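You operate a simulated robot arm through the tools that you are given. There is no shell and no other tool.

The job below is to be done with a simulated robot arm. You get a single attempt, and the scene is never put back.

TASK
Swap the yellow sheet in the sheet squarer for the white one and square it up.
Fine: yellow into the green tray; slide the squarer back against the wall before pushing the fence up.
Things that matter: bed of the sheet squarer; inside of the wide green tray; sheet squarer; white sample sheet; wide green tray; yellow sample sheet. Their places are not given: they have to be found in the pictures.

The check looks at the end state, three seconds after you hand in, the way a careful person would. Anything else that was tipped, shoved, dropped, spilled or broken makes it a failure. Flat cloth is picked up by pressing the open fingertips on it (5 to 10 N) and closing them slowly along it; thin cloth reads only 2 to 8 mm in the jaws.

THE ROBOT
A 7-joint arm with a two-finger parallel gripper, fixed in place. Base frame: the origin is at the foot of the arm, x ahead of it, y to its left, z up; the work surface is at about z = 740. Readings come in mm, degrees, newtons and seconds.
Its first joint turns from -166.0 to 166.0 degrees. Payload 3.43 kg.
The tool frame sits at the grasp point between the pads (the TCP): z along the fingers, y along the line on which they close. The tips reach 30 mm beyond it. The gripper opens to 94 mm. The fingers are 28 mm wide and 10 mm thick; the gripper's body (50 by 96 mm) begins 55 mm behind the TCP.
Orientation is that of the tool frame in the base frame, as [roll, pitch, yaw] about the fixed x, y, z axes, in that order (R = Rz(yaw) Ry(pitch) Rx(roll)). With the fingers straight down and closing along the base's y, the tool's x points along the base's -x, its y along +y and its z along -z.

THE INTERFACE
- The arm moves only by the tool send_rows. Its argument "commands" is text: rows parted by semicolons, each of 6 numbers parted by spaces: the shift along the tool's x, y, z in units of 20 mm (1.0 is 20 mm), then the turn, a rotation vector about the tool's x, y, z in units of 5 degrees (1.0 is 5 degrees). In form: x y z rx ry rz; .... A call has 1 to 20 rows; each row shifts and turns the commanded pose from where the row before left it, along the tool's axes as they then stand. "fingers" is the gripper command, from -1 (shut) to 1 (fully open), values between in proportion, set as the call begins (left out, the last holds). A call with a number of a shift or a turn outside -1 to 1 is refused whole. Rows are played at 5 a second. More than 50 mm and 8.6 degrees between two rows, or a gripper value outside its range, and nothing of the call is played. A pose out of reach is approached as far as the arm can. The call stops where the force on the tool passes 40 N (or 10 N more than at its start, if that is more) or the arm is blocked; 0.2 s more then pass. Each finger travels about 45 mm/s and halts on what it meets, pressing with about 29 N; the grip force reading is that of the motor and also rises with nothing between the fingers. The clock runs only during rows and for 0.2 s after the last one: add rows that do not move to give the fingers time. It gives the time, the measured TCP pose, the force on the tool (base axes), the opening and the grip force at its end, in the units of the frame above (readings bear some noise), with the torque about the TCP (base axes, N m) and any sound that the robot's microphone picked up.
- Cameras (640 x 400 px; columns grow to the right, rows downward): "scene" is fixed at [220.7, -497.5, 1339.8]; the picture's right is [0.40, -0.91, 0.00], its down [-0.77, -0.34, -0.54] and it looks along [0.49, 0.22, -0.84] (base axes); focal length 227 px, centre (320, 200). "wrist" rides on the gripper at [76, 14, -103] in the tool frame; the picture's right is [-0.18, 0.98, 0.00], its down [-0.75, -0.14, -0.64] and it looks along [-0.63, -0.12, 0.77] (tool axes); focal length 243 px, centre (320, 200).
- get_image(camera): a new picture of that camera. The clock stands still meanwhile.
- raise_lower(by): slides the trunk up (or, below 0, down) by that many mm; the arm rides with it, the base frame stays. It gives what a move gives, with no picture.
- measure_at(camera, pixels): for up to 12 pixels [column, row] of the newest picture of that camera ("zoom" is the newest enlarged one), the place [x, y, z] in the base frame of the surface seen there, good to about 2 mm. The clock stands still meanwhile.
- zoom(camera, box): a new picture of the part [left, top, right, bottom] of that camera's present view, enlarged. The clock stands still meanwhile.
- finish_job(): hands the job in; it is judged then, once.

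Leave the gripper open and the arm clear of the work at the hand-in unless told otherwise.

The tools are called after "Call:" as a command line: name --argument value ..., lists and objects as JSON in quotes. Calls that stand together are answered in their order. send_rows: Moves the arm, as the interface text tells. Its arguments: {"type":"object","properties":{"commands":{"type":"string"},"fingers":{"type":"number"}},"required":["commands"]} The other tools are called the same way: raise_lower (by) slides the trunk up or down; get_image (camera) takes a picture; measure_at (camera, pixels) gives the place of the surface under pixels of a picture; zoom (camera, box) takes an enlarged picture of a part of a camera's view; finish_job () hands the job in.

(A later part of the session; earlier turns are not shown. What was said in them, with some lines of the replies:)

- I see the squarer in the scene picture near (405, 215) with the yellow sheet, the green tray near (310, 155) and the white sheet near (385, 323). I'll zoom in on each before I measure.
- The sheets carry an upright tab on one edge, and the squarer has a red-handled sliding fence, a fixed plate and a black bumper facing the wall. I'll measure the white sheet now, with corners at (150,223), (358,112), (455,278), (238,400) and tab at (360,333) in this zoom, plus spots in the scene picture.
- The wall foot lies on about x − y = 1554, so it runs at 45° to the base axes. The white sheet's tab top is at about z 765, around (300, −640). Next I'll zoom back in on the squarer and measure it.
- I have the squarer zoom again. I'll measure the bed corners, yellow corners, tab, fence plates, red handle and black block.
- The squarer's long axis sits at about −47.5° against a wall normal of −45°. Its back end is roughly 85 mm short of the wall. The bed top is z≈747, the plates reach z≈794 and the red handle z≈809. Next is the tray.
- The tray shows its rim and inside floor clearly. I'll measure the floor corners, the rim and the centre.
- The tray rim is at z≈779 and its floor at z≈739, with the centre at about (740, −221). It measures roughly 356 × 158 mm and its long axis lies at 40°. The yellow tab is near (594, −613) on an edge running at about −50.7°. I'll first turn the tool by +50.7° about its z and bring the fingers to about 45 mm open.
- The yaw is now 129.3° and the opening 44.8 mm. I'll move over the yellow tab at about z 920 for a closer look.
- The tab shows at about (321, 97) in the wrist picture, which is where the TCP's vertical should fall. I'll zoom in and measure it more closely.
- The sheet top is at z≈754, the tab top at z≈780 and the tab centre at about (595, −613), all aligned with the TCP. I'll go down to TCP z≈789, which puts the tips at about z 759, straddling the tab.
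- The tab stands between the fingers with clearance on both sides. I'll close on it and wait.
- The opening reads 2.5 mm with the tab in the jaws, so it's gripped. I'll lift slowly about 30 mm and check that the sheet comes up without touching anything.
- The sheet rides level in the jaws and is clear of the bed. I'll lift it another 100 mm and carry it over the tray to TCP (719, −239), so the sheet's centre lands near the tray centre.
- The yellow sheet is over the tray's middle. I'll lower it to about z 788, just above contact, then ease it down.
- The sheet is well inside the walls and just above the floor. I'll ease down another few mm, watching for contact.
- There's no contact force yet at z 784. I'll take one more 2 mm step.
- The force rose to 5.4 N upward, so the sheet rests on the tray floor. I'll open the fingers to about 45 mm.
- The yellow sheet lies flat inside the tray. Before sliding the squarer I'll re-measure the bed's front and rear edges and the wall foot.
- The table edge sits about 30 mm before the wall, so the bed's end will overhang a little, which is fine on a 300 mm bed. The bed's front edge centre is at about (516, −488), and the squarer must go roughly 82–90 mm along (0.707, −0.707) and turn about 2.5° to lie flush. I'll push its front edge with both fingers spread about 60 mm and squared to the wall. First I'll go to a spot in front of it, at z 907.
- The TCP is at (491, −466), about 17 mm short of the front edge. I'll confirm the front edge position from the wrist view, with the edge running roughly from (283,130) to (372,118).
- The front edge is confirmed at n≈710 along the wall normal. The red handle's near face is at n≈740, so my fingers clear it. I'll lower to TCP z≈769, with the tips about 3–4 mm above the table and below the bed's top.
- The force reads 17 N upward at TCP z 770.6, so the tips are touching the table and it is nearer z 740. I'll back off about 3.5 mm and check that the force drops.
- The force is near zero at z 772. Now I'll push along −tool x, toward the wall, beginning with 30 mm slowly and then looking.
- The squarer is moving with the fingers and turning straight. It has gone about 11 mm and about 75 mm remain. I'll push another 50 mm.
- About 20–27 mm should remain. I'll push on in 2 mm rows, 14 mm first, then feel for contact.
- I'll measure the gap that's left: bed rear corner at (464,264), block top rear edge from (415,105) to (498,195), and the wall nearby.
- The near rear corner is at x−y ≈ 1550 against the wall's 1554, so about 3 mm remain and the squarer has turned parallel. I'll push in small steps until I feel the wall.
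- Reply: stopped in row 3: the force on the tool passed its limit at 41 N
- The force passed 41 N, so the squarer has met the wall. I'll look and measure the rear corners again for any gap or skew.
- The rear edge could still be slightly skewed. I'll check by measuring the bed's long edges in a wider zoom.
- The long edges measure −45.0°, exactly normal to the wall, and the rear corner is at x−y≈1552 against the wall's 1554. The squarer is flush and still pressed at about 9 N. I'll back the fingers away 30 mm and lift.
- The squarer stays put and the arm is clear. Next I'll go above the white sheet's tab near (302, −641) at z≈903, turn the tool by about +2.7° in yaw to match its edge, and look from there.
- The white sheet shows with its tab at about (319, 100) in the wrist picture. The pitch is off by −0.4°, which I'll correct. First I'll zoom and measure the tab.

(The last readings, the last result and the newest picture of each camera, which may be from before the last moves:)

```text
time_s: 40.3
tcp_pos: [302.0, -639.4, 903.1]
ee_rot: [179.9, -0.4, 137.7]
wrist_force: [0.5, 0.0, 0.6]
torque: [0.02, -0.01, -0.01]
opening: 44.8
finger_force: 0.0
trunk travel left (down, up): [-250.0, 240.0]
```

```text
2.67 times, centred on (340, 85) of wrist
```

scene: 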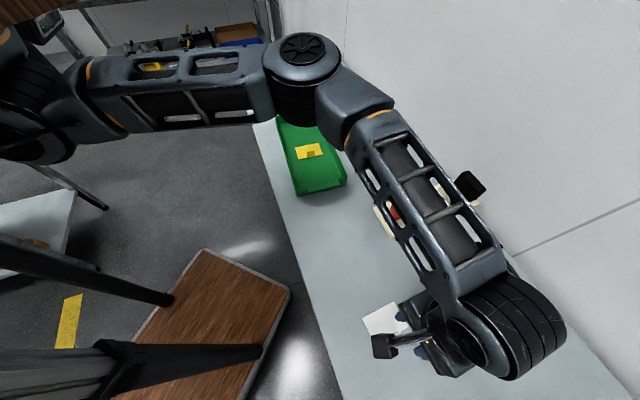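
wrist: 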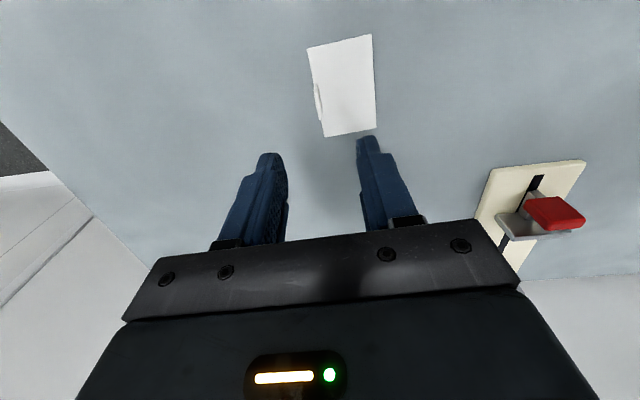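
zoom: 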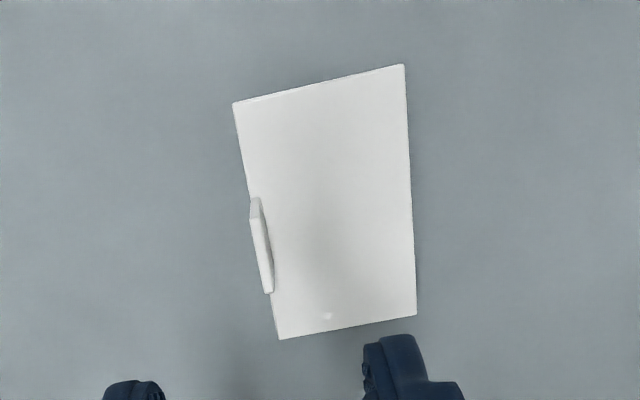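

Call:
measure_at --camera "zoom" --pixels '[[238, 107], [401, 69], [413, 313], [280, 336], [252, 220], [258, 240], [263, 265], [268, 290], [255, 203], [271, 280], [330, 200], [261, 255]]'

```text
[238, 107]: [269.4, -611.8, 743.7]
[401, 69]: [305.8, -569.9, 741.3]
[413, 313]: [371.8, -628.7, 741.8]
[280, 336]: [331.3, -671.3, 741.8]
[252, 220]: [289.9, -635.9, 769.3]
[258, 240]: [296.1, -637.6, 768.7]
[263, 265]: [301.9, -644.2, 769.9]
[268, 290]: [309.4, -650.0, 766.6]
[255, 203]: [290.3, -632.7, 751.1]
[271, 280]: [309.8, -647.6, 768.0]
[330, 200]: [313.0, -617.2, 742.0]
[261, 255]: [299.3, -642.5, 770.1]
```

The tab's centre is at about (300, −642), its top at z≈769 and the sheet's top at z≈742. I'll shift 3 mm along −tool y, remove the small tilt, and descend to TCP z≈777.

Call:
send_rows --commands "0 -0.15 0 0 -0.08 0; 0 0 1 0 0 0; 0 0 1 0 0 0; 0 0 1 0 0 0; 0 0 1 0 0 0; 0 0 1 0 0 0; 0 0 0.8 0 0 0; 0 0 0.5 0 0 0; 0 0 0 0 0 0"

Call:
get_image --camera "wrist"

```text
time_s: 42.3
tcp_pos: [300.0, -642.9, 775.4]
ee_rot: [179.9, 0.0, 137.6]
wrist_force: [0.0, -0.4, -0.5]
torque: [0.0, -0.01, -0.01]
opening: 44.7
finger_force: 0.1
trunk travel left (down, up): [-250.0, 240.0]
```

```text
taken
```

wrist: 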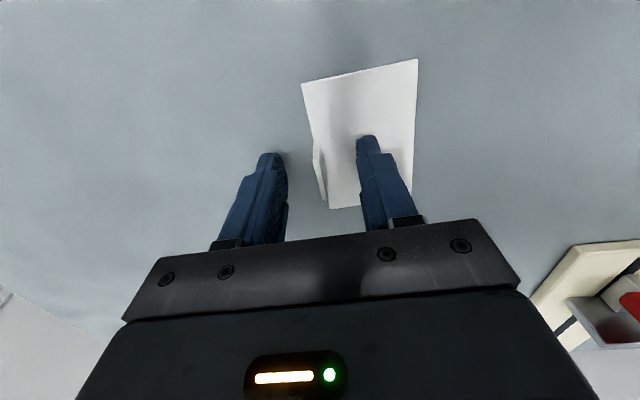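

The tab at about (320, 172) stands between the fingers and nothing is touching. I'll close.

Call:
send_rows --commands "0 0 0 0 0 0; 0 0 0 0 0 0; 0 0 0 0 0 0; 0 0 0 0 0 0; 0 0 0 0 0 0; 0 0 0 0 0 0" --fingers -1

Call:
send_rows --commands "0 0 -0.3 0 0 0; 0 0 -0.5 0 0 0; 0 0 -0.8 0 0 0; 0 0 0 0 0 0"

Call:
get_image --camera "wrist"

Call:
zoom --camera "scene" --box '[340, 270, 500, 390]'

```text
time_s: 43.7
tcp_pos: [300.2, -643.7, 775.2]
ee_rot: [179.9, 0.0, 137.6]
wrist_force: [-0.1, -0.2, -0.2]
torque: [-0.01, -0.01, 0.01]
opening: 2.5
finger_force: 28.8
trunk travel left (down, up): [-250.0, 240.0]
```

```text
time_s: 44.7
tcp_pos: [299.1, -642.1, 808.5]
ee_rot: [179.9, 0.0, 137.6]
wrist_force: [0.1, -0.3, 0.7]
torque: [0.02, 0.03, 0.02]
opening: 2.4
finger_force: 29.4
trunk travel left (down, up): [-250.0, 240.0]
```

```text
taken
```

wrist: 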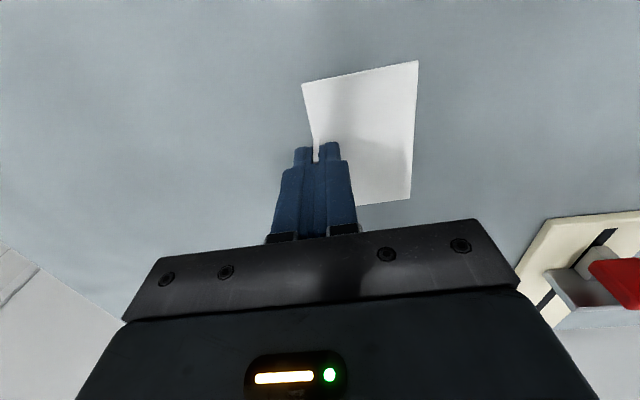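

```text
3.33 times, centred on (420, 330) of scene
```

zoom: 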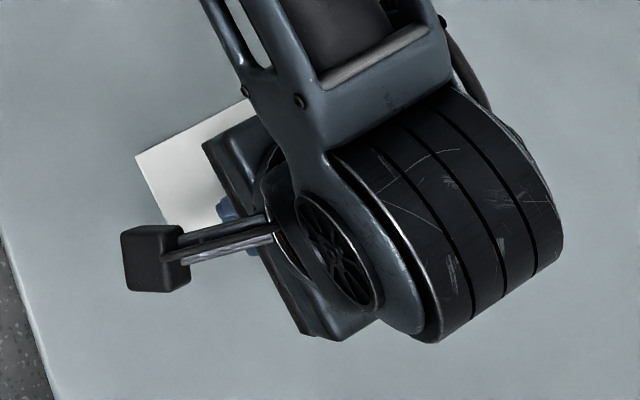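

The white sheet is held at 2.4 mm and level. I'll lift it to z≈925 and turn back to yaw 135°, so the sheet is square to the squarer.

Call:
send_rows --commands "0 0 -1 0 0 0; 0 0 -1 0 0 0; 0 0 -1 0 0 0; 0 0 -1 0 0 0; 0 0 -1 0 0 0; 0 0 -0.8 0 0 0.52; 0 0 0 0 0 0"

Call:
get_image --camera "scene"

Call:
get_image --camera "wrist"

```text
time_s: 46.3
tcp_pos: [300.2, -641.8, 924.9]
ee_rot: [179.9, 0.0, 135.0]
wrist_force: [1.0, -0.2, -0.4]
torque: [0.01, -0.01, -0.06]
opening: 2.5
finger_force: 28.9
trunk travel left (down, up): [-250.0, 240.0]
```

```text
taken
```

scene: 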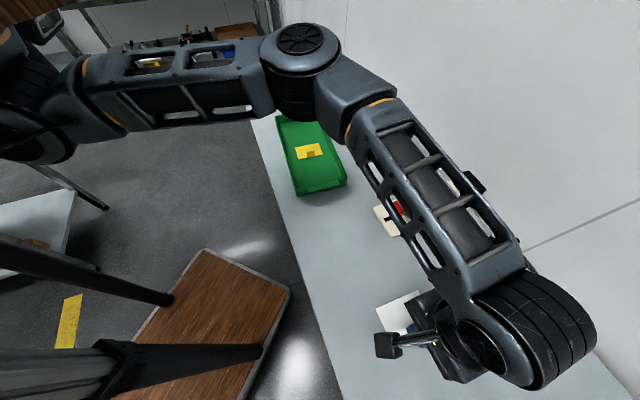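

```text
taken
```

wrist: 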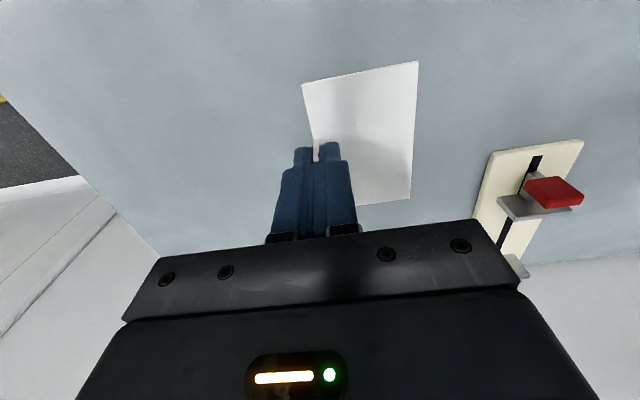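

The sheet is level and square to the squarer. I'll carry it to above the bed, TCP about (656, −666), at z 925, in two legs with a check between.

Call:
send_rows --commands "-0.962 0.843 0 0 0 0; -0.962 0.843 0 0 0 0; -0.962 0.843 0 0 0 0; -0.962 0.843 0 0 0 0; -0.962 0.843 0 0 0 0; -0.962 0.843 0 0 0 0; -0.962 0.843 0 0 0 0; -0.962 0.843 0 0 0 0; -0.962 0.843 0 0 0 0; 0 0 0 0 0 0"

Call:
get_image --camera "scene"

```text
time_s: 48.5
tcp_pos: [529.9, -656.5, 924.6]
ee_rot: [179.9, -0.1, 135.0]
wrist_force: [0.5, -0.3, 0.3]
torque: [-0.01, -0.01, 0.04]
opening: 2.6
finger_force: 29.0
trunk travel left (down, up): [-250.0, 240.0]
```

```text
taken
```

scene: 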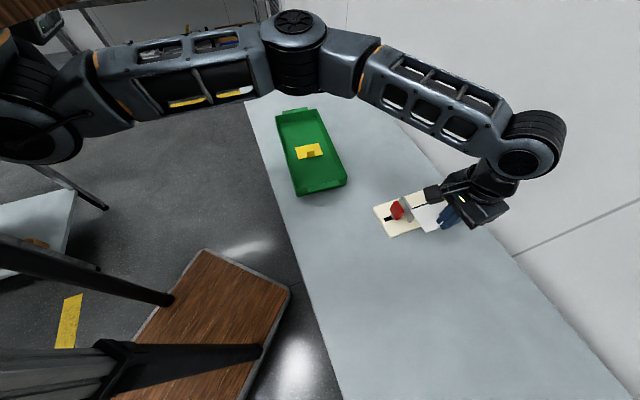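

All clear so far. I'll make the remaining leg to over the bed and look.

Call:
send_rows --commands "-0.96 0.83 0 0 0 0; -0.96 0.83 0 0 0 0; -0.96 0.83 0 0 0 0; -0.96 0.83 0 0 0 0; -0.96 0.83 0 0 0 0; 0 0 0 0 0 0; 0 0 0 0 0 0"

Call:
get_image --camera "scene"

Call:
get_image --camera "wrist"

```text
time_s: 50.1
tcp_pos: [656.7, -666.0, 924.3]
ee_rot: [179.9, 0.0, 134.9]
wrist_force: [-0.1, -0.2, -0.4]
torque: [0.0, -0.01, -0.02]
opening: 2.5
finger_force: 28.7
trunk travel left (down, up): [-250.0, 240.0]
```

```text
taken
```

scene: 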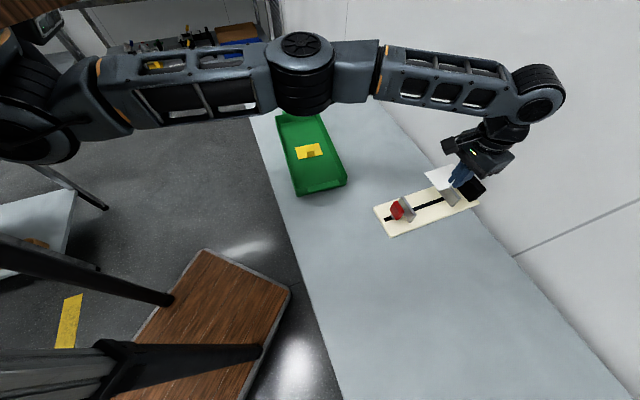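

```text
taken
```

wrist: 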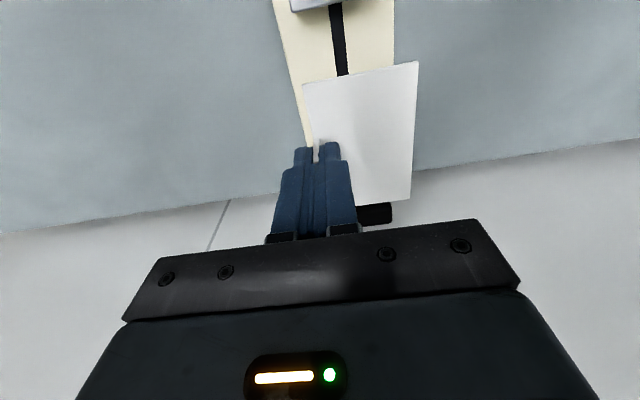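

I'm over the bed. I'll zoom in the scene picture to measure the fence face, fixed plate and sheet edges before descending.

Call:
zoom --camera "scene" --box '[365, 155, 495, 245]'

```text
4.44 times, centred on (430, 200) of scene
```

zoom: 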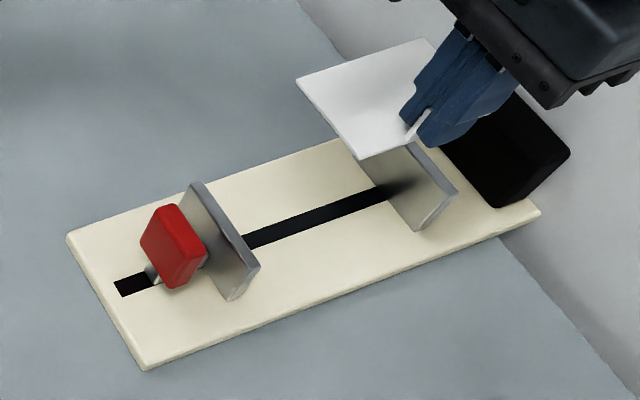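

Call:
measure_at --camera "zoom" --pixels '[[301, 82], [361, 156], [425, 215], [415, 225], [455, 195], [195, 186], [257, 263], [235, 292], [430, 43], [440, 170], [147, 366], [72, 238]]'

Call:
measure_at --camera "zoom" --pixels '[[418, 180], [410, 200], [200, 225], [225, 270], [170, 212], [205, 250], [160, 285], [250, 266], [190, 186], [252, 236], [355, 205], [537, 208]]'

```text
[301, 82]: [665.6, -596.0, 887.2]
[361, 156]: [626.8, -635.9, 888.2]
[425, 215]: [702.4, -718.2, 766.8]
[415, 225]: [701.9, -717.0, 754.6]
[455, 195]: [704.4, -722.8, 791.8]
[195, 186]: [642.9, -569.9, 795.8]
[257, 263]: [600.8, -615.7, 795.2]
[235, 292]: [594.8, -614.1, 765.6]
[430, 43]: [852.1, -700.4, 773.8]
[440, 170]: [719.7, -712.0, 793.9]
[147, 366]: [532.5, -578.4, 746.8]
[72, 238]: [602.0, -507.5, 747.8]
```

```text
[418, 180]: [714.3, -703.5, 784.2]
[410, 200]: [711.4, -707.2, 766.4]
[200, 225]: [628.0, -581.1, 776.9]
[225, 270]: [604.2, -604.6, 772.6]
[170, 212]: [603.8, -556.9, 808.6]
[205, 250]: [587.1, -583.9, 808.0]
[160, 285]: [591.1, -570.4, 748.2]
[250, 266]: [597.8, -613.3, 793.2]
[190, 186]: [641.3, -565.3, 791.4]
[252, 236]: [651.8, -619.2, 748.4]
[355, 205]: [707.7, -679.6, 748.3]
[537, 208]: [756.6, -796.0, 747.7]
```

The fixed plate's near face is at n≈1003 and the fence's far face at n≈863. The sheet spans n≈892–978 with its centre at t≈21.4, on a bed centred at t≈22. It fits between the plates with room at both ends. I'll descend to z≈792.

Call:
send_rows --commands "0 0 0.9 0 0 0; 0 0 0.9 0 0 0; 0 0 0.9 0 0 0; 0 0 0.9 0 0 0; 0 0 0.9 0 0 0; 0 0 0.8 0 0 0; 0 0 0.6 0 0 0; 0 0 0.4 0 0 0; 0 0 0.2 0 0 0; 0 0 0 0 0 0"

Call:
get_image --camera "wrist"

Call:
zoom --camera "scene" --box '[365, 155, 495, 245]'

```text
time_s: 52.3
tcp_pos: [655.6, -665.2, 793.2]
ee_rot: [179.9, -0.1, 135.0]
wrist_force: [-0.2, -0.3, 0.4]
torque: [0.0, 0.01, 0.01]
opening: 2.8
finger_force: 29.2
trunk travel left (down, up): [-250.0, 240.0]
```

```text
taken
```

wrist: 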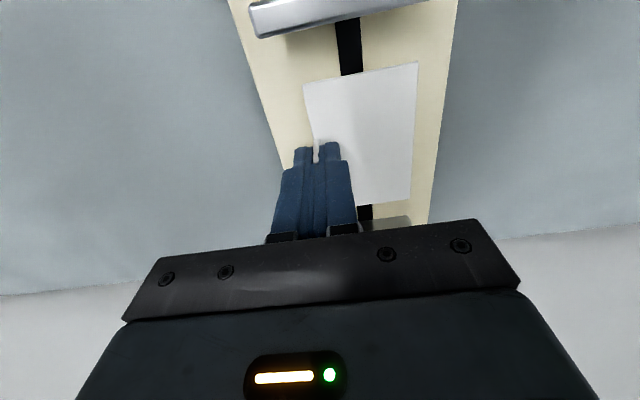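

```text
4.44 times, centred on (430, 200) of scene
```

zoom: 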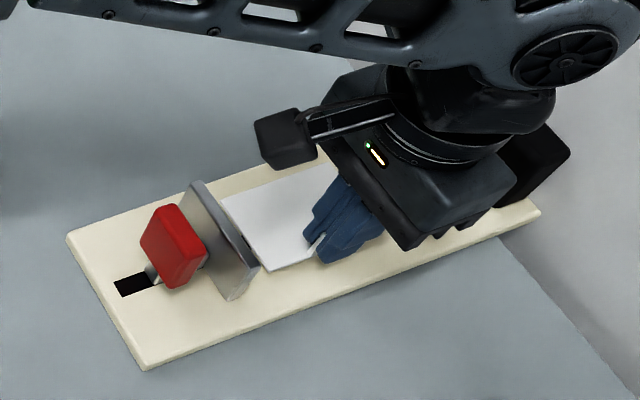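

The sheet sits between the plates just above the bed, with about 6 mm left. I'll ease down in 1–2 mm steps until I feel contact.

Call:
send_rows --commands "0 0 0.1 0 0 0; 0 0 0.1 0 0 0; 0 0 0 0 0 0"

Call:
send_rows --commands "0 0 0.07 0 0 0; 0 0 0 0 0 0"

```text
time_s: 53.1
tcp_pos: [654.6, -664.4, 789.5]
ee_rot: [180.0, 0.0, 134.9]
wrist_force: [-0.5, -0.3, -0.1]
torque: [0.02, 0.01, 0.0]
opening: 2.4
finger_force: 28.7
trunk travel left (down, up): [-250.0, 240.0]
```

```text
time_s: 53.7
tcp_pos: [655.2, -663.4, 788.5]
ee_rot: [179.9, 0.0, 135.1]
wrist_force: [0.2, -0.4, -0.2]
torque: [0.01, 0.01, -0.06]
opening: 2.6
finger_force: 29.1
trunk travel left (down, up): [-250.0, 240.0]
```

There's still no contact at z 788.5. I'll continue in small steps.

Call:
send_rows --commands "0 0 0.07 0 0 0; 0 0 0 0 0 0"

Call:
send_rows --commands "0 0 0.05 0 0 0; 0 0 0 0 0 0"

```text
time_s: 54.3
tcp_pos: [655.9, -665.1, 787.0]
ee_rot: [179.9, 0.0, 135.0]
wrist_force: [0.6, -0.3, 2.1]
torque: [-0.01, -0.02, -0.03]
opening: 2.6
finger_force: 29.5
trunk travel left (down, up): [-250.0, 240.0]
```

```text
time_s: 54.9
tcp_pos: [655.1, -663.6, 788.5]
ee_rot: [179.9, 0.0, 135.0]
wrist_force: [0.3, -0.3, 2.4]
torque: [-0.02, -0.01, 0.01]
opening: 2.6
finger_force: 28.9
trunk travel left (down, up): [-250.0, 240.0]
```

The force shows 2.1–2.4 N upward, so the sheet is resting on the bed. I'll open the fingers gently to about 30 mm and look.

Call:
send_rows --commands "0 0 0 0 0 0; 0 0 0 0 0 0; 0 0 0 0 0 0; 0 0 0 0 0 0" --fingers -0.3

Call:
get_image --camera "wrist"

```text
time_s: 55.9
tcp_pos: [655.4, -663.6, 788.0]
ee_rot: [179.9, 0.0, 135.0]
wrist_force: [0.3, 0.9, -0.2]
torque: [0.03, 0.02, -0.03]
opening: 32.8
finger_force: 0.0
trunk travel left (down, up): [-250.0, 240.0]
```

```text
taken
```

wrist: 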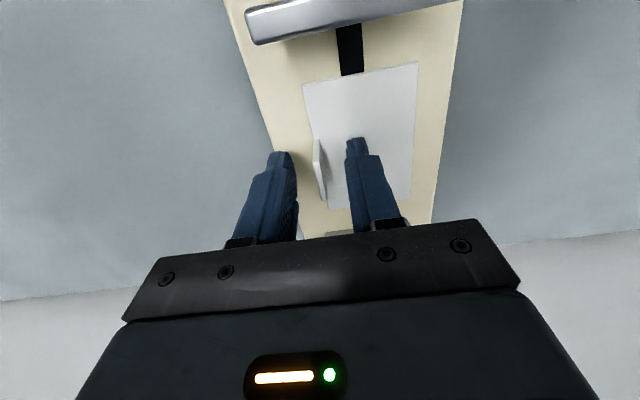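

The tab is free between the fingers and the white sheet lies flat. I'll lift straight up about 130 mm.

Call:
send_rows --commands "0 0 -0.3 0 0 0; 0 0 -0.6 0 0 0; 0 0 -1 0 0 0; 0 0 -1 0 0 0; 0 0 -1 0 0 0; 0 0 -1 0 0 0; 0 0 -1 0 0 0; 0 0 -1 0 0 0; 0 0 0 0 0 0"

Call:
get_image --camera "wrist"

Call:
zoom --camera "scene" --box '[365, 155, 495, 245]'

```text
time_s: 57.9
tcp_pos: [655.1, -667.0, 924.4]
ee_rot: [179.9, 0.0, 135.0]
wrist_force: [0.2, -0.9, -0.4]
torque: [0.03, -0.01, 0.01]
opening: 32.7
finger_force: 0.1
trunk travel left (down, up): [-250.0, 240.0]
```

```text
taken
```

wrist: 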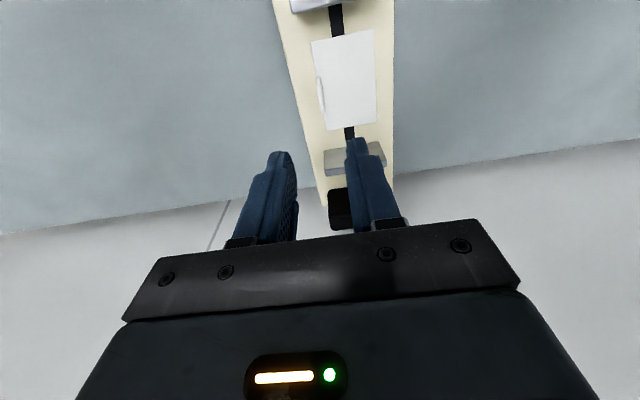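

```text
4.44 times, centred on (430, 200) of scene
```

zoom: 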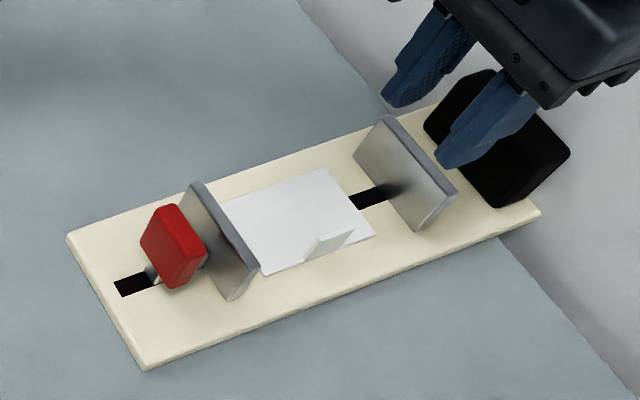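

The white sheet lies flat on the bed between the plates. I'll measure its corners, the rear of the squarer and the red handle before pushing the fence.

Call:
measure_at --camera "zoom" --pixels '[[322, 172], [371, 235], [265, 270], [300, 240], [225, 205], [537, 208], [420, 110], [147, 366], [72, 238], [415, 222], [385, 118], [455, 195]]'

Call:
measure_at --camera "zoom" --pixels '[[148, 230], [170, 283], [145, 243], [172, 208], [203, 252], [182, 285], [157, 275], [195, 186], [257, 265], [235, 294], [160, 250], [185, 225]]'

```text
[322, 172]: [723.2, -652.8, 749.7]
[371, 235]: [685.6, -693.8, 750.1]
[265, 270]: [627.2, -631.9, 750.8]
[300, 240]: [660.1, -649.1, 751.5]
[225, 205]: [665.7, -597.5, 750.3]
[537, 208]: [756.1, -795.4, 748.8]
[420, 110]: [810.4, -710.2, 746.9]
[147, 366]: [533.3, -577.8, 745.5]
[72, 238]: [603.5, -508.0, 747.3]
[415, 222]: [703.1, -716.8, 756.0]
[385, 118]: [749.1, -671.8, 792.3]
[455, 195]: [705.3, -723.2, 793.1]
```

```text
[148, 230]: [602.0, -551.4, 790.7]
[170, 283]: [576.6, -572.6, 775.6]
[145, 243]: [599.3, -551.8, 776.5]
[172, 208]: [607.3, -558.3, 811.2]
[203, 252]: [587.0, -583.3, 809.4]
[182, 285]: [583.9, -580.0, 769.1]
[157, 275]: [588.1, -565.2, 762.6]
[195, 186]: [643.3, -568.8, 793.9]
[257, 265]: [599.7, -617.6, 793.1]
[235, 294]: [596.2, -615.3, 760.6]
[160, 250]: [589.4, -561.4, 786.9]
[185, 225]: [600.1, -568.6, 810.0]
```

The sheet's far edge is at n≈974 and its near edge at n≈891. The handle face is at n≈814, centred on t≈20, and it spans z≈763–811. I'll close the fingers and move to a spot 25 mm in front of the handle, still high.

Call:
send_rows --commands "1 0.176 0 0 0 0; 1 0.176 0 0 0 0; 1 0.176 0 0 0 0; 1 0.176 0 0 0 0; 1 0.176 0 0 0 0; 1 0.176 0 0 0 0; 1 0.176 0 0 0 0; 1 0.176 0 0 0 0; 0 0 0 0 0 0; 0 0 0 0 0 0" --fingers -1

Call:
get_image --camera "wrist"

Call:
zoom --camera "scene" --box '[345, 120, 505, 250]'

```text
time_s: 60.1
tcp_pos: [562.5, -532.3, 924.7]
ee_rot: [179.9, 0.0, 135.1]
wrist_force: [-0.1, 0.2, 0.0]
torque: [0.01, 0.02, -0.01]
opening: 0.0
finger_force: 29.3
trunk travel left (down, up): [-250.0, 240.0]
```

```text
taken
```

wrist: 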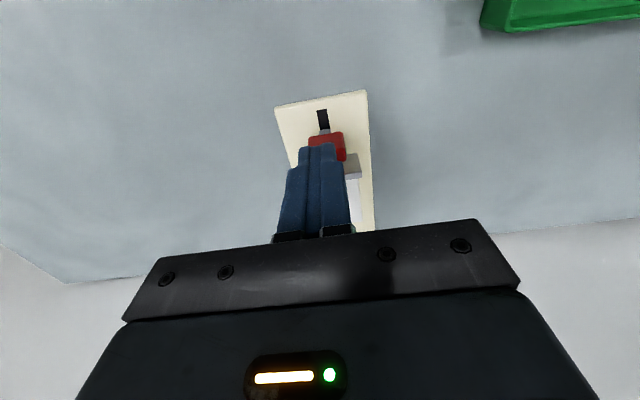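

```text
3.08 times, centred on (425, 185) of scene
```

zoom: 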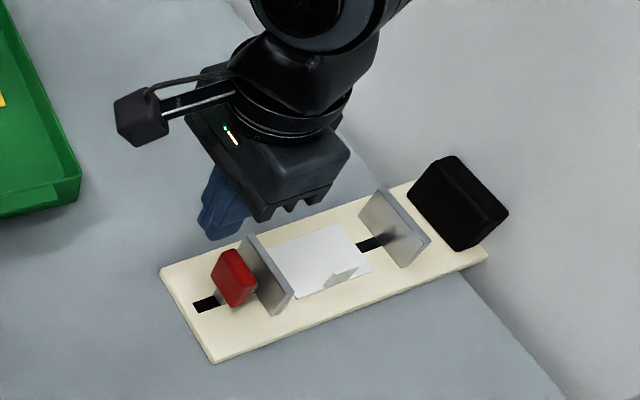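

The TCP is at n≈774, t≈21. I'll descend to z≈800 with a 1.5 mm sideways trim, which puts the tips at about z 770 in front of the handle.

Call:
send_rows --commands "0 -0.08 1 0 0 0; 0 0 1 0 0 0; 0 0 1 0 0 0; 0 0 1 0 0 0; 0 0 1 0 0 0; 0 0 0.8 0 0 0; 0 0 0.4 0 0 0; 0 0 0 0 0 0"

Call:
get_image --camera "wrist"

Call:
zoom --camera "scene" --box '[345, 120, 505, 250]'

```text
time_s: 61.9
tcp_pos: [561.8, -535.2, 801.5]
ee_rot: [179.8, 0.0, 134.9]
wrist_force: [0.0, -0.3, 1.0]
torque: [-0.01, 0.0, -0.01]
opening: 0.2
finger_force: 28.9
trunk travel left (down, up): [-250.0, 240.0]
```

```text
taken
```

wrist: 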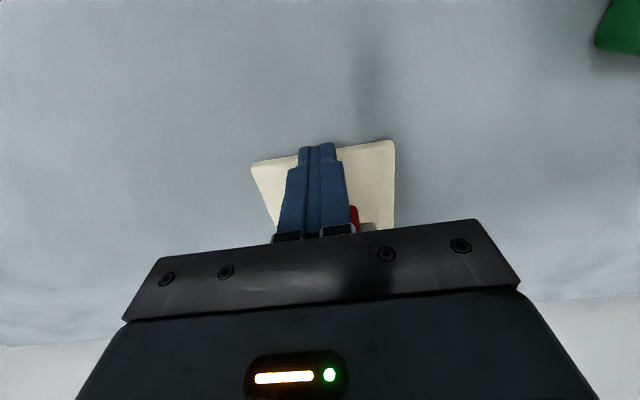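

```text
3.08 times, centred on (425, 185) of scene
```

zoom: 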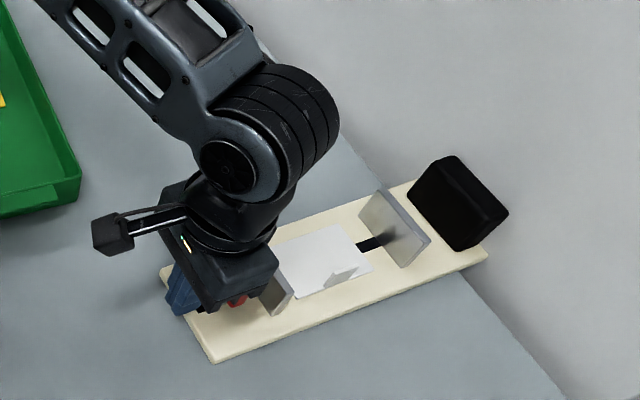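

The fingers stand in front of the handle. I'll push toward the wall slowly, 44 mm first: about 24 mm of approach and then about 20 mm of fence travel.

Call:
send_rows --commands "-0.2 0 0 0 0 0; -0.2 0 0 0 0 0; -0.2 0 0 0 0 0; -0.2 0 0 0 0 0; -0.2 0 0 0 0 0; -0.2 0 0 0 0 0; -0.2 0 0 0 0 0; -0.2 0 0 0 0 0; -0.2 0 0 0 0 0; -0.2 0 0 0 0 0; -0.2 0 0 0 0 0; 0 0 0 0 0 0"

Call:
zoom --camera "scene" --box '[345, 120, 505, 250]'

```text
time_s: 64.5
tcp_pos: [593.3, -565.2, 800.2]
ee_rot: [179.9, 0.0, 135.1]
wrist_force: [0.4, 0.5, -0.8]
torque: [0.02, 0.03, -0.03]
opening: 0.0
finger_force: 28.7
trunk travel left (down, up): [-250.0, 240.0]
```

```text
3.08 times, centred on (425, 185) of scene
```

zoom: 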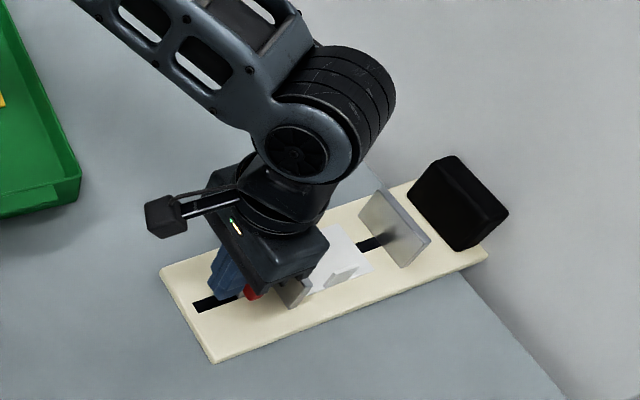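

The fence has moved about 19 mm with almost no resistance and the squarer stays put. I'll push another 24 mm, until the fence is carrying the sheet.

Call:
send_rows --commands "-0.15 0 0 0 0 0; -0.15 0 0 0 0 0; -0.15 0 0 0 0 0; -0.15 0 0 0 0 0; -0.15 0 0 0 0 0; -0.15 0 0 0 0 0; -0.15 0 0 0 0 0; -0.15 0 0 0 0 0; 0 0 0 0 0 0"

Call:
zoom --camera "scene" --box '[365, 140, 495, 245]'

```text
time_s: 66.5
tcp_pos: [609.2, -582.2, 801.2]
ee_rot: [179.9, 0.0, 135.0]
wrist_force: [-0.4, 0.1, -0.1]
torque: [-0.01, -0.03, 0.0]
opening: 0.2
finger_force: 28.7
trunk travel left (down, up): [-250.0, 240.0]
```

```text
3.81 times, centred on (430, 192) of scene
```

zoom: 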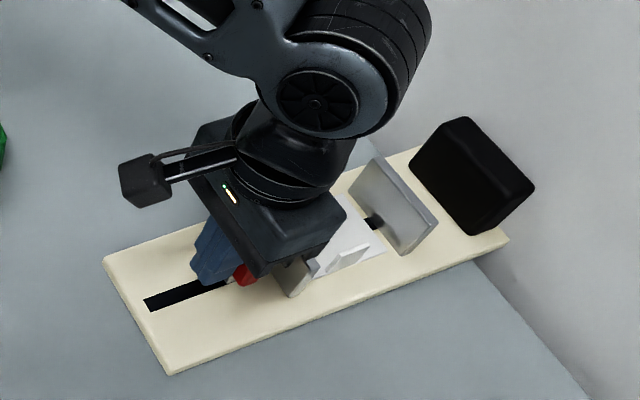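

The sheet is now travelling with the fence and its far edge nears the fixed plate, with roughly 13 mm left by my estimate. I'll measure before the last bit.

Call:
measure_at --camera "zoom" --pixels '[[383, 253], [372, 240], [398, 250], [390, 240], [300, 292], [318, 262], [310, 275], [505, 238], [370, 268], [345, 262]]'

```text
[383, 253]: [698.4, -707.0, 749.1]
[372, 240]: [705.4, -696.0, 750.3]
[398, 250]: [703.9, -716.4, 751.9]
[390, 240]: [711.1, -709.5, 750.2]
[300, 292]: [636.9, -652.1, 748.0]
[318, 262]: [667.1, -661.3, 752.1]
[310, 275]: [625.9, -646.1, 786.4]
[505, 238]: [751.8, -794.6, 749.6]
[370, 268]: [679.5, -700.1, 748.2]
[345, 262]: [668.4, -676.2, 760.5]
```

The sheet's far edge is at n≈992 and the plate face at n≈1003, so about 11 mm remain. I'll push 8 mm in 2 mm rows.

Call:
send_rows --commands "-0.1 0 0 0 0 0; -0.1 0 0 0 0 0; -0.1 0 0 0 0 0; -0.1 0 0 0 0 0; 0 0 0 0 0 0"

Call:
send_rows --commands "-0.06 0 0 0 0 0; 0 0 0 0 0 0"

Call:
zoom --camera "scene" --box '[365, 140, 495, 245]'

```text
time_s: 67.7
tcp_pos: [615.3, -587.5, 801.3]
ee_rot: [179.8, 0.0, 135.1]
wrist_force: [-5.9, 4.7, 3.3]
torque: [-0.03, -0.08, -0.01]
opening: 0.0
finger_force: 29.2
trunk travel left (down, up): [-250.0, 240.0]
```

```text
time_s: 68.3
tcp_pos: [615.8, -588.2, 801.3]
ee_rot: [179.9, -0.1, 135.0]
wrist_force: [-11.3, 14.8, 4.5]
torque: [-0.13, -0.09, 0.02]
opening: 0.0
finger_force: 28.7
trunk travel left (down, up): [-250.0, 240.0]
```

```text
3.81 times, centred on (430, 192) of scene
```

zoom: 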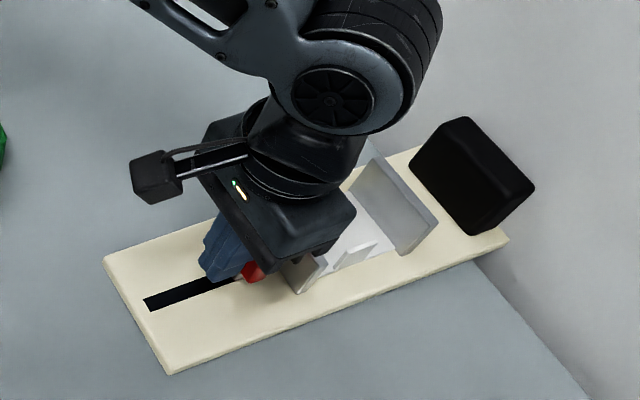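

The force rose to about 19 N, so the sheet seems pinched between fence and fixed plate. I'll zoom tightly on the sheet's far edge to confirm it touches the plate.

Call:
zoom --camera "scene" --box '[420, 175, 470, 225]'

```text
8.00 times, centred on (445, 200) of scene
```

zoom: 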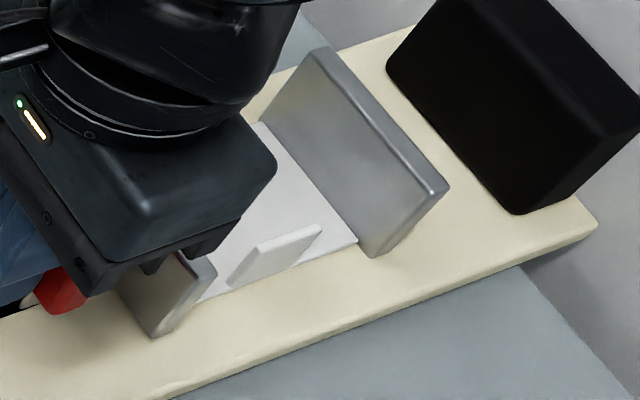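

The sheet's far edge lies along the fixed plate's foot and its near edge is against the fence, so it's pinched and square. I'll back straight off 30 mm and lift clear.

Call:
send_rows --commands "0.1 0 0 0 0 0; 0.3 0 0 0 0 0; 0.5 0 0 0 0 0; 0.6 0 0 0 0 0; 0 0 -0.5 0 0 0; 0 0 -1 0 0 0; 0 0 -1 0 0 0; 0 0 -1 0 0 0; 0 0 -1 0 0 0; 0 0 -1 0 0 0; 0 0 -1 0 0 0; 0 0 0 0 0 0"

Call:
zoom --camera "scene" --box '[365, 140, 495, 245]'

Call:
get_image --camera "wrist"

```text
time_s: 70.9
tcp_pos: [593.9, -567.7, 931.3]
ee_rot: [180.0, 0.0, 135.0]
wrist_force: [-0.3, -0.2, 0.3]
torque: [0.02, 0.01, 0.01]
opening: 0.1
finger_force: 29.5
trunk travel left (down, up): [-250.0, 240.0]
```

```text
3.81 times, centred on (430, 192) of scene
```

zoom: 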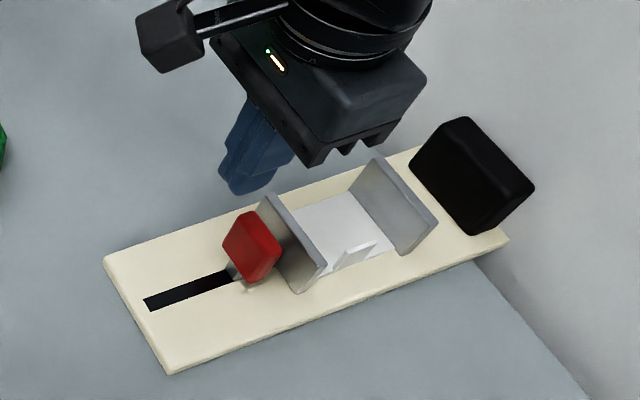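

```text
taken
```

wrist: 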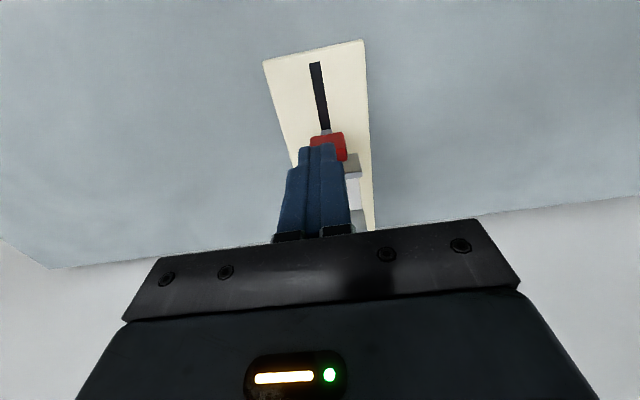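

The squarer, fence and sheet look right. I'll move the arm back and up to about (590, −400), open the gripper, then check everything in the scene picture.

Call:
send_rows --commands "0.88 0.83 -0.6 0 0 0; 0.88 0.83 -0.6 0 0 0; 0.88 0.83 -0.6 0 0 0; 0.88 0.83 -0.6 0 0 0; 0.88 0.83 -0.6 0 0 0; 0.88 0.83 -0.6 0 0 0; 0.88 0.83 -0.6 0 0 0; 0 0 0 0 0 0; 0 0 0 0 0 0; 0 0 0 0 0 0; 0 0 0 0 0 0" --fingers 1

Call:
get_image --camera "scene"

Call:
zoom --camera "scene" --box '[365, 150, 495, 245]'

```text
time_s: 73.3
tcp_pos: [590.4, -398.8, 1014.5]
ee_rot: [179.9, -0.1, 135.0]
wrist_force: [0.5, 0.2, 0.0]
torque: [0.02, -0.02, 0.03]
opening: 93.9
finger_force: 0.0
trunk travel left (down, up): [-250.0, 240.0]
```

```text
taken
```

scene: 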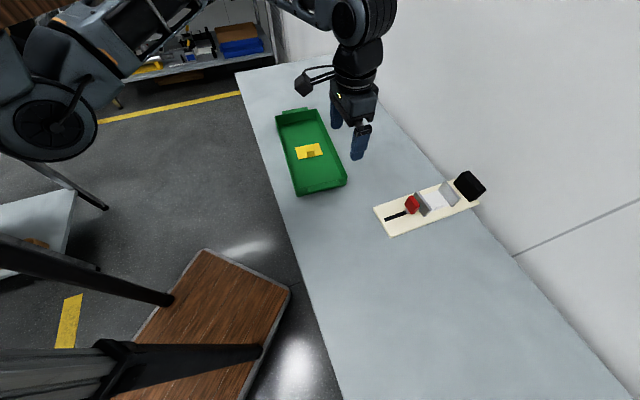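

```text
4.21 times, centred on (430, 198) of scene
```

zoom: 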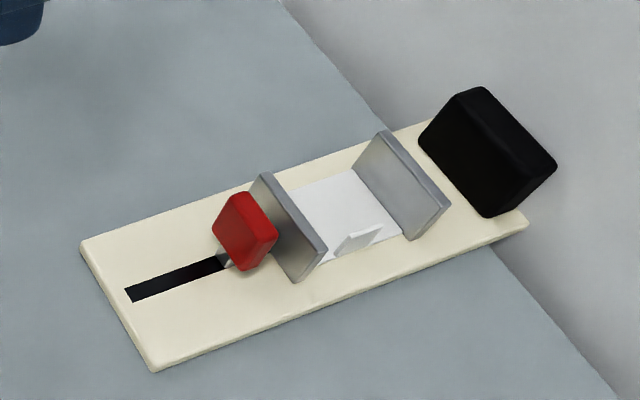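

The view is clear now. I'll measure the rear edge against the wall, plus the sheet edges and the plate faces, for the final check.

Call:
measure_at --camera "zoom" --pixels '[[524, 224], [427, 125], [85, 247], [155, 367], [320, 308], [460, 257], [190, 207], [300, 165], [530, 210], [545, 200], [553, 166], [483, 92]]'

Call:
measure_at --camera "zoom" --pixels '[[353, 173], [398, 232], [330, 255], [290, 190], [405, 235], [408, 225], [375, 190], [300, 278], [325, 250], [262, 178], [360, 170], [395, 225]]'

Call:
zoom --camera "scene" --box '[455, 165, 495, 215]'

```text
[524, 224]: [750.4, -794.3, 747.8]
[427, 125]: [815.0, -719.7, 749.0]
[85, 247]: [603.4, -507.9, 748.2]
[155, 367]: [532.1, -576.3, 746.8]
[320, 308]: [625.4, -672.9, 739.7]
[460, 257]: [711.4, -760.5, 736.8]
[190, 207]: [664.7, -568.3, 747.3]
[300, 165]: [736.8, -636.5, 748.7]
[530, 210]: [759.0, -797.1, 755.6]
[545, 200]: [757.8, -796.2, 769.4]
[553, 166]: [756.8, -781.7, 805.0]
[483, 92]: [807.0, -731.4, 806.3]
```

```text
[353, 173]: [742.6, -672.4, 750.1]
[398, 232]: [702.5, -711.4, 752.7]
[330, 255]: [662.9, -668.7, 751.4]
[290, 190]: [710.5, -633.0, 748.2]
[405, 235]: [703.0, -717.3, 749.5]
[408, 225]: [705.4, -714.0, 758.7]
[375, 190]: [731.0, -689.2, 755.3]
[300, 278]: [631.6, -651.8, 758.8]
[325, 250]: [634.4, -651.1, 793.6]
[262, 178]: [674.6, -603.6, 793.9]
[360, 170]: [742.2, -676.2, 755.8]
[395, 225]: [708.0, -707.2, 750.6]
```

```text
8.00 times, centred on (475, 190) of scene
```

zoom: 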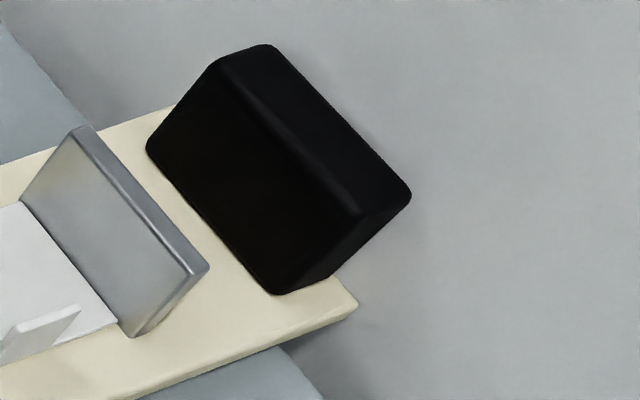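

The front edge is still at n≈785, so the squarer hasn't shifted. I'll check the rear corner against the wall closely at about (355, 304) in this 8× zoom.

Call:
measure_at --camera "zoom" --pixels '[[353, 304], [355, 301], [349, 297], [340, 285], [345, 312], [365, 300], [372, 310], [410, 195], [420, 195], [268, 46], [270, 38], [352, 310]]'

```text
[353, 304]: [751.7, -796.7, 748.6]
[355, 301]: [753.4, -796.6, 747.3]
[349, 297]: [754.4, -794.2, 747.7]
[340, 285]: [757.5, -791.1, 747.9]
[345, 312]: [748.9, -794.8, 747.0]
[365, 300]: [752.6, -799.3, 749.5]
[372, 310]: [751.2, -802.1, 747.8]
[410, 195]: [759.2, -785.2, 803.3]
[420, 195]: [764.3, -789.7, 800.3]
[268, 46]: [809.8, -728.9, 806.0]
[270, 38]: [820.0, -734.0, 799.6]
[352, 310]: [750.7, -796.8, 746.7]
```

The corner reads within 2–3 mm of the wall plane, which fits a rounded edge in contact, and the push did stop at 41 N there. To be certain it's flush rather than skewed, I'll measure more points along the near long edge and the front edge.

Call:
zoom --camera "scene" --box '[368, 165, 488, 240]'

```text
5.33 times, centred on (428, 202) of scene
```

zoom: 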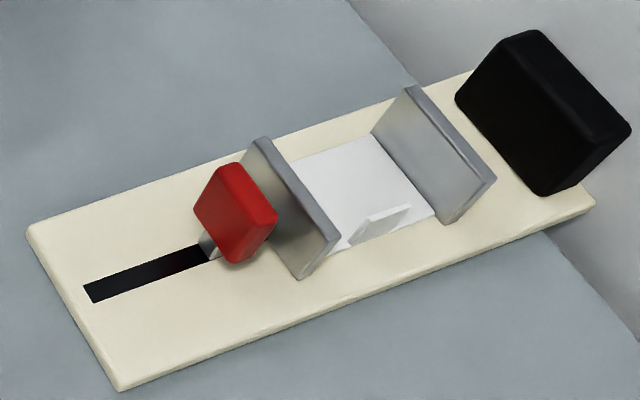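

Call:
measure_at --camera "zoom" --pixels '[[35, 240], [55, 274], [75, 308], [95, 342], [113, 372], [160, 366], [240, 337], [320, 307], [400, 275], [480, 245], [550, 216], [585, 203]]'

Call:
measure_at --camera "zoom" --pixels '[[60, 222], [120, 197], [180, 173], [230, 152], [290, 132], [340, 114], [390, 99], [440, 84], [372, 140], [432, 212], [380, 150], [420, 200]]'

```text
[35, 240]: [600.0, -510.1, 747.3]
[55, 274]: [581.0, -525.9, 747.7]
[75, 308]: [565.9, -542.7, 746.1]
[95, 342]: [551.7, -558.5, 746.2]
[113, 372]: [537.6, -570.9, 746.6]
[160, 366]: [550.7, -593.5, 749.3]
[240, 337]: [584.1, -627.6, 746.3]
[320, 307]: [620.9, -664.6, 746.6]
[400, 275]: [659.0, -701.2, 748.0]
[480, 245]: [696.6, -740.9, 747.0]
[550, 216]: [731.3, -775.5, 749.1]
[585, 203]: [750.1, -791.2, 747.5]
```

```text
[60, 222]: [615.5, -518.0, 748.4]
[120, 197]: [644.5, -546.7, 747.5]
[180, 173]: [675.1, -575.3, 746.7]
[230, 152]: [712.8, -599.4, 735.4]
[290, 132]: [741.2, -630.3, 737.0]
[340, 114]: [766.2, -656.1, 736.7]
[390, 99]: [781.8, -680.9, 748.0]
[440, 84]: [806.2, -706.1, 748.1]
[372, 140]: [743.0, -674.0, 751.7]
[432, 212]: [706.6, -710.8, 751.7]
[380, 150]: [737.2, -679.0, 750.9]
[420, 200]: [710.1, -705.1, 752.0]
```

The long edges lie at −44.8°, so the squarer is flush with the wall. The sheet's far edge is at n≈1002 along the plate face (n≈1003) at 45°, so it's square and touching. The yellow sheet lies in the green tray, the gripper is open at 94 mm and the arm is well clear. I'm handing the job in.

Call:
finish_job

```text
The job is handed in.
```

The job is handed in: the white sheet is in the squarer and squared up. The result of the check hasn't come back to me.

- **Yellow sheet:** it lies flat in the middle of the green tray.
- **Squarer:** I slid it back first, and the push stopped at 41 N against the wall. Its long edges measure within about half a degree of square to the wall. The visible rear corner reads 2–3 mm from the wall, which fits a rounded edge in contact; the other rear corner is hidden behind the black block.
- **White sheet:** it is flat on the bed, with its far edge along the fixed plate and the fence against its near edge. I stopped pushing the fence at about 19 N.
- **Arm:** the gripper is open and well above the work, and I saw nothing else moved or knocked over.
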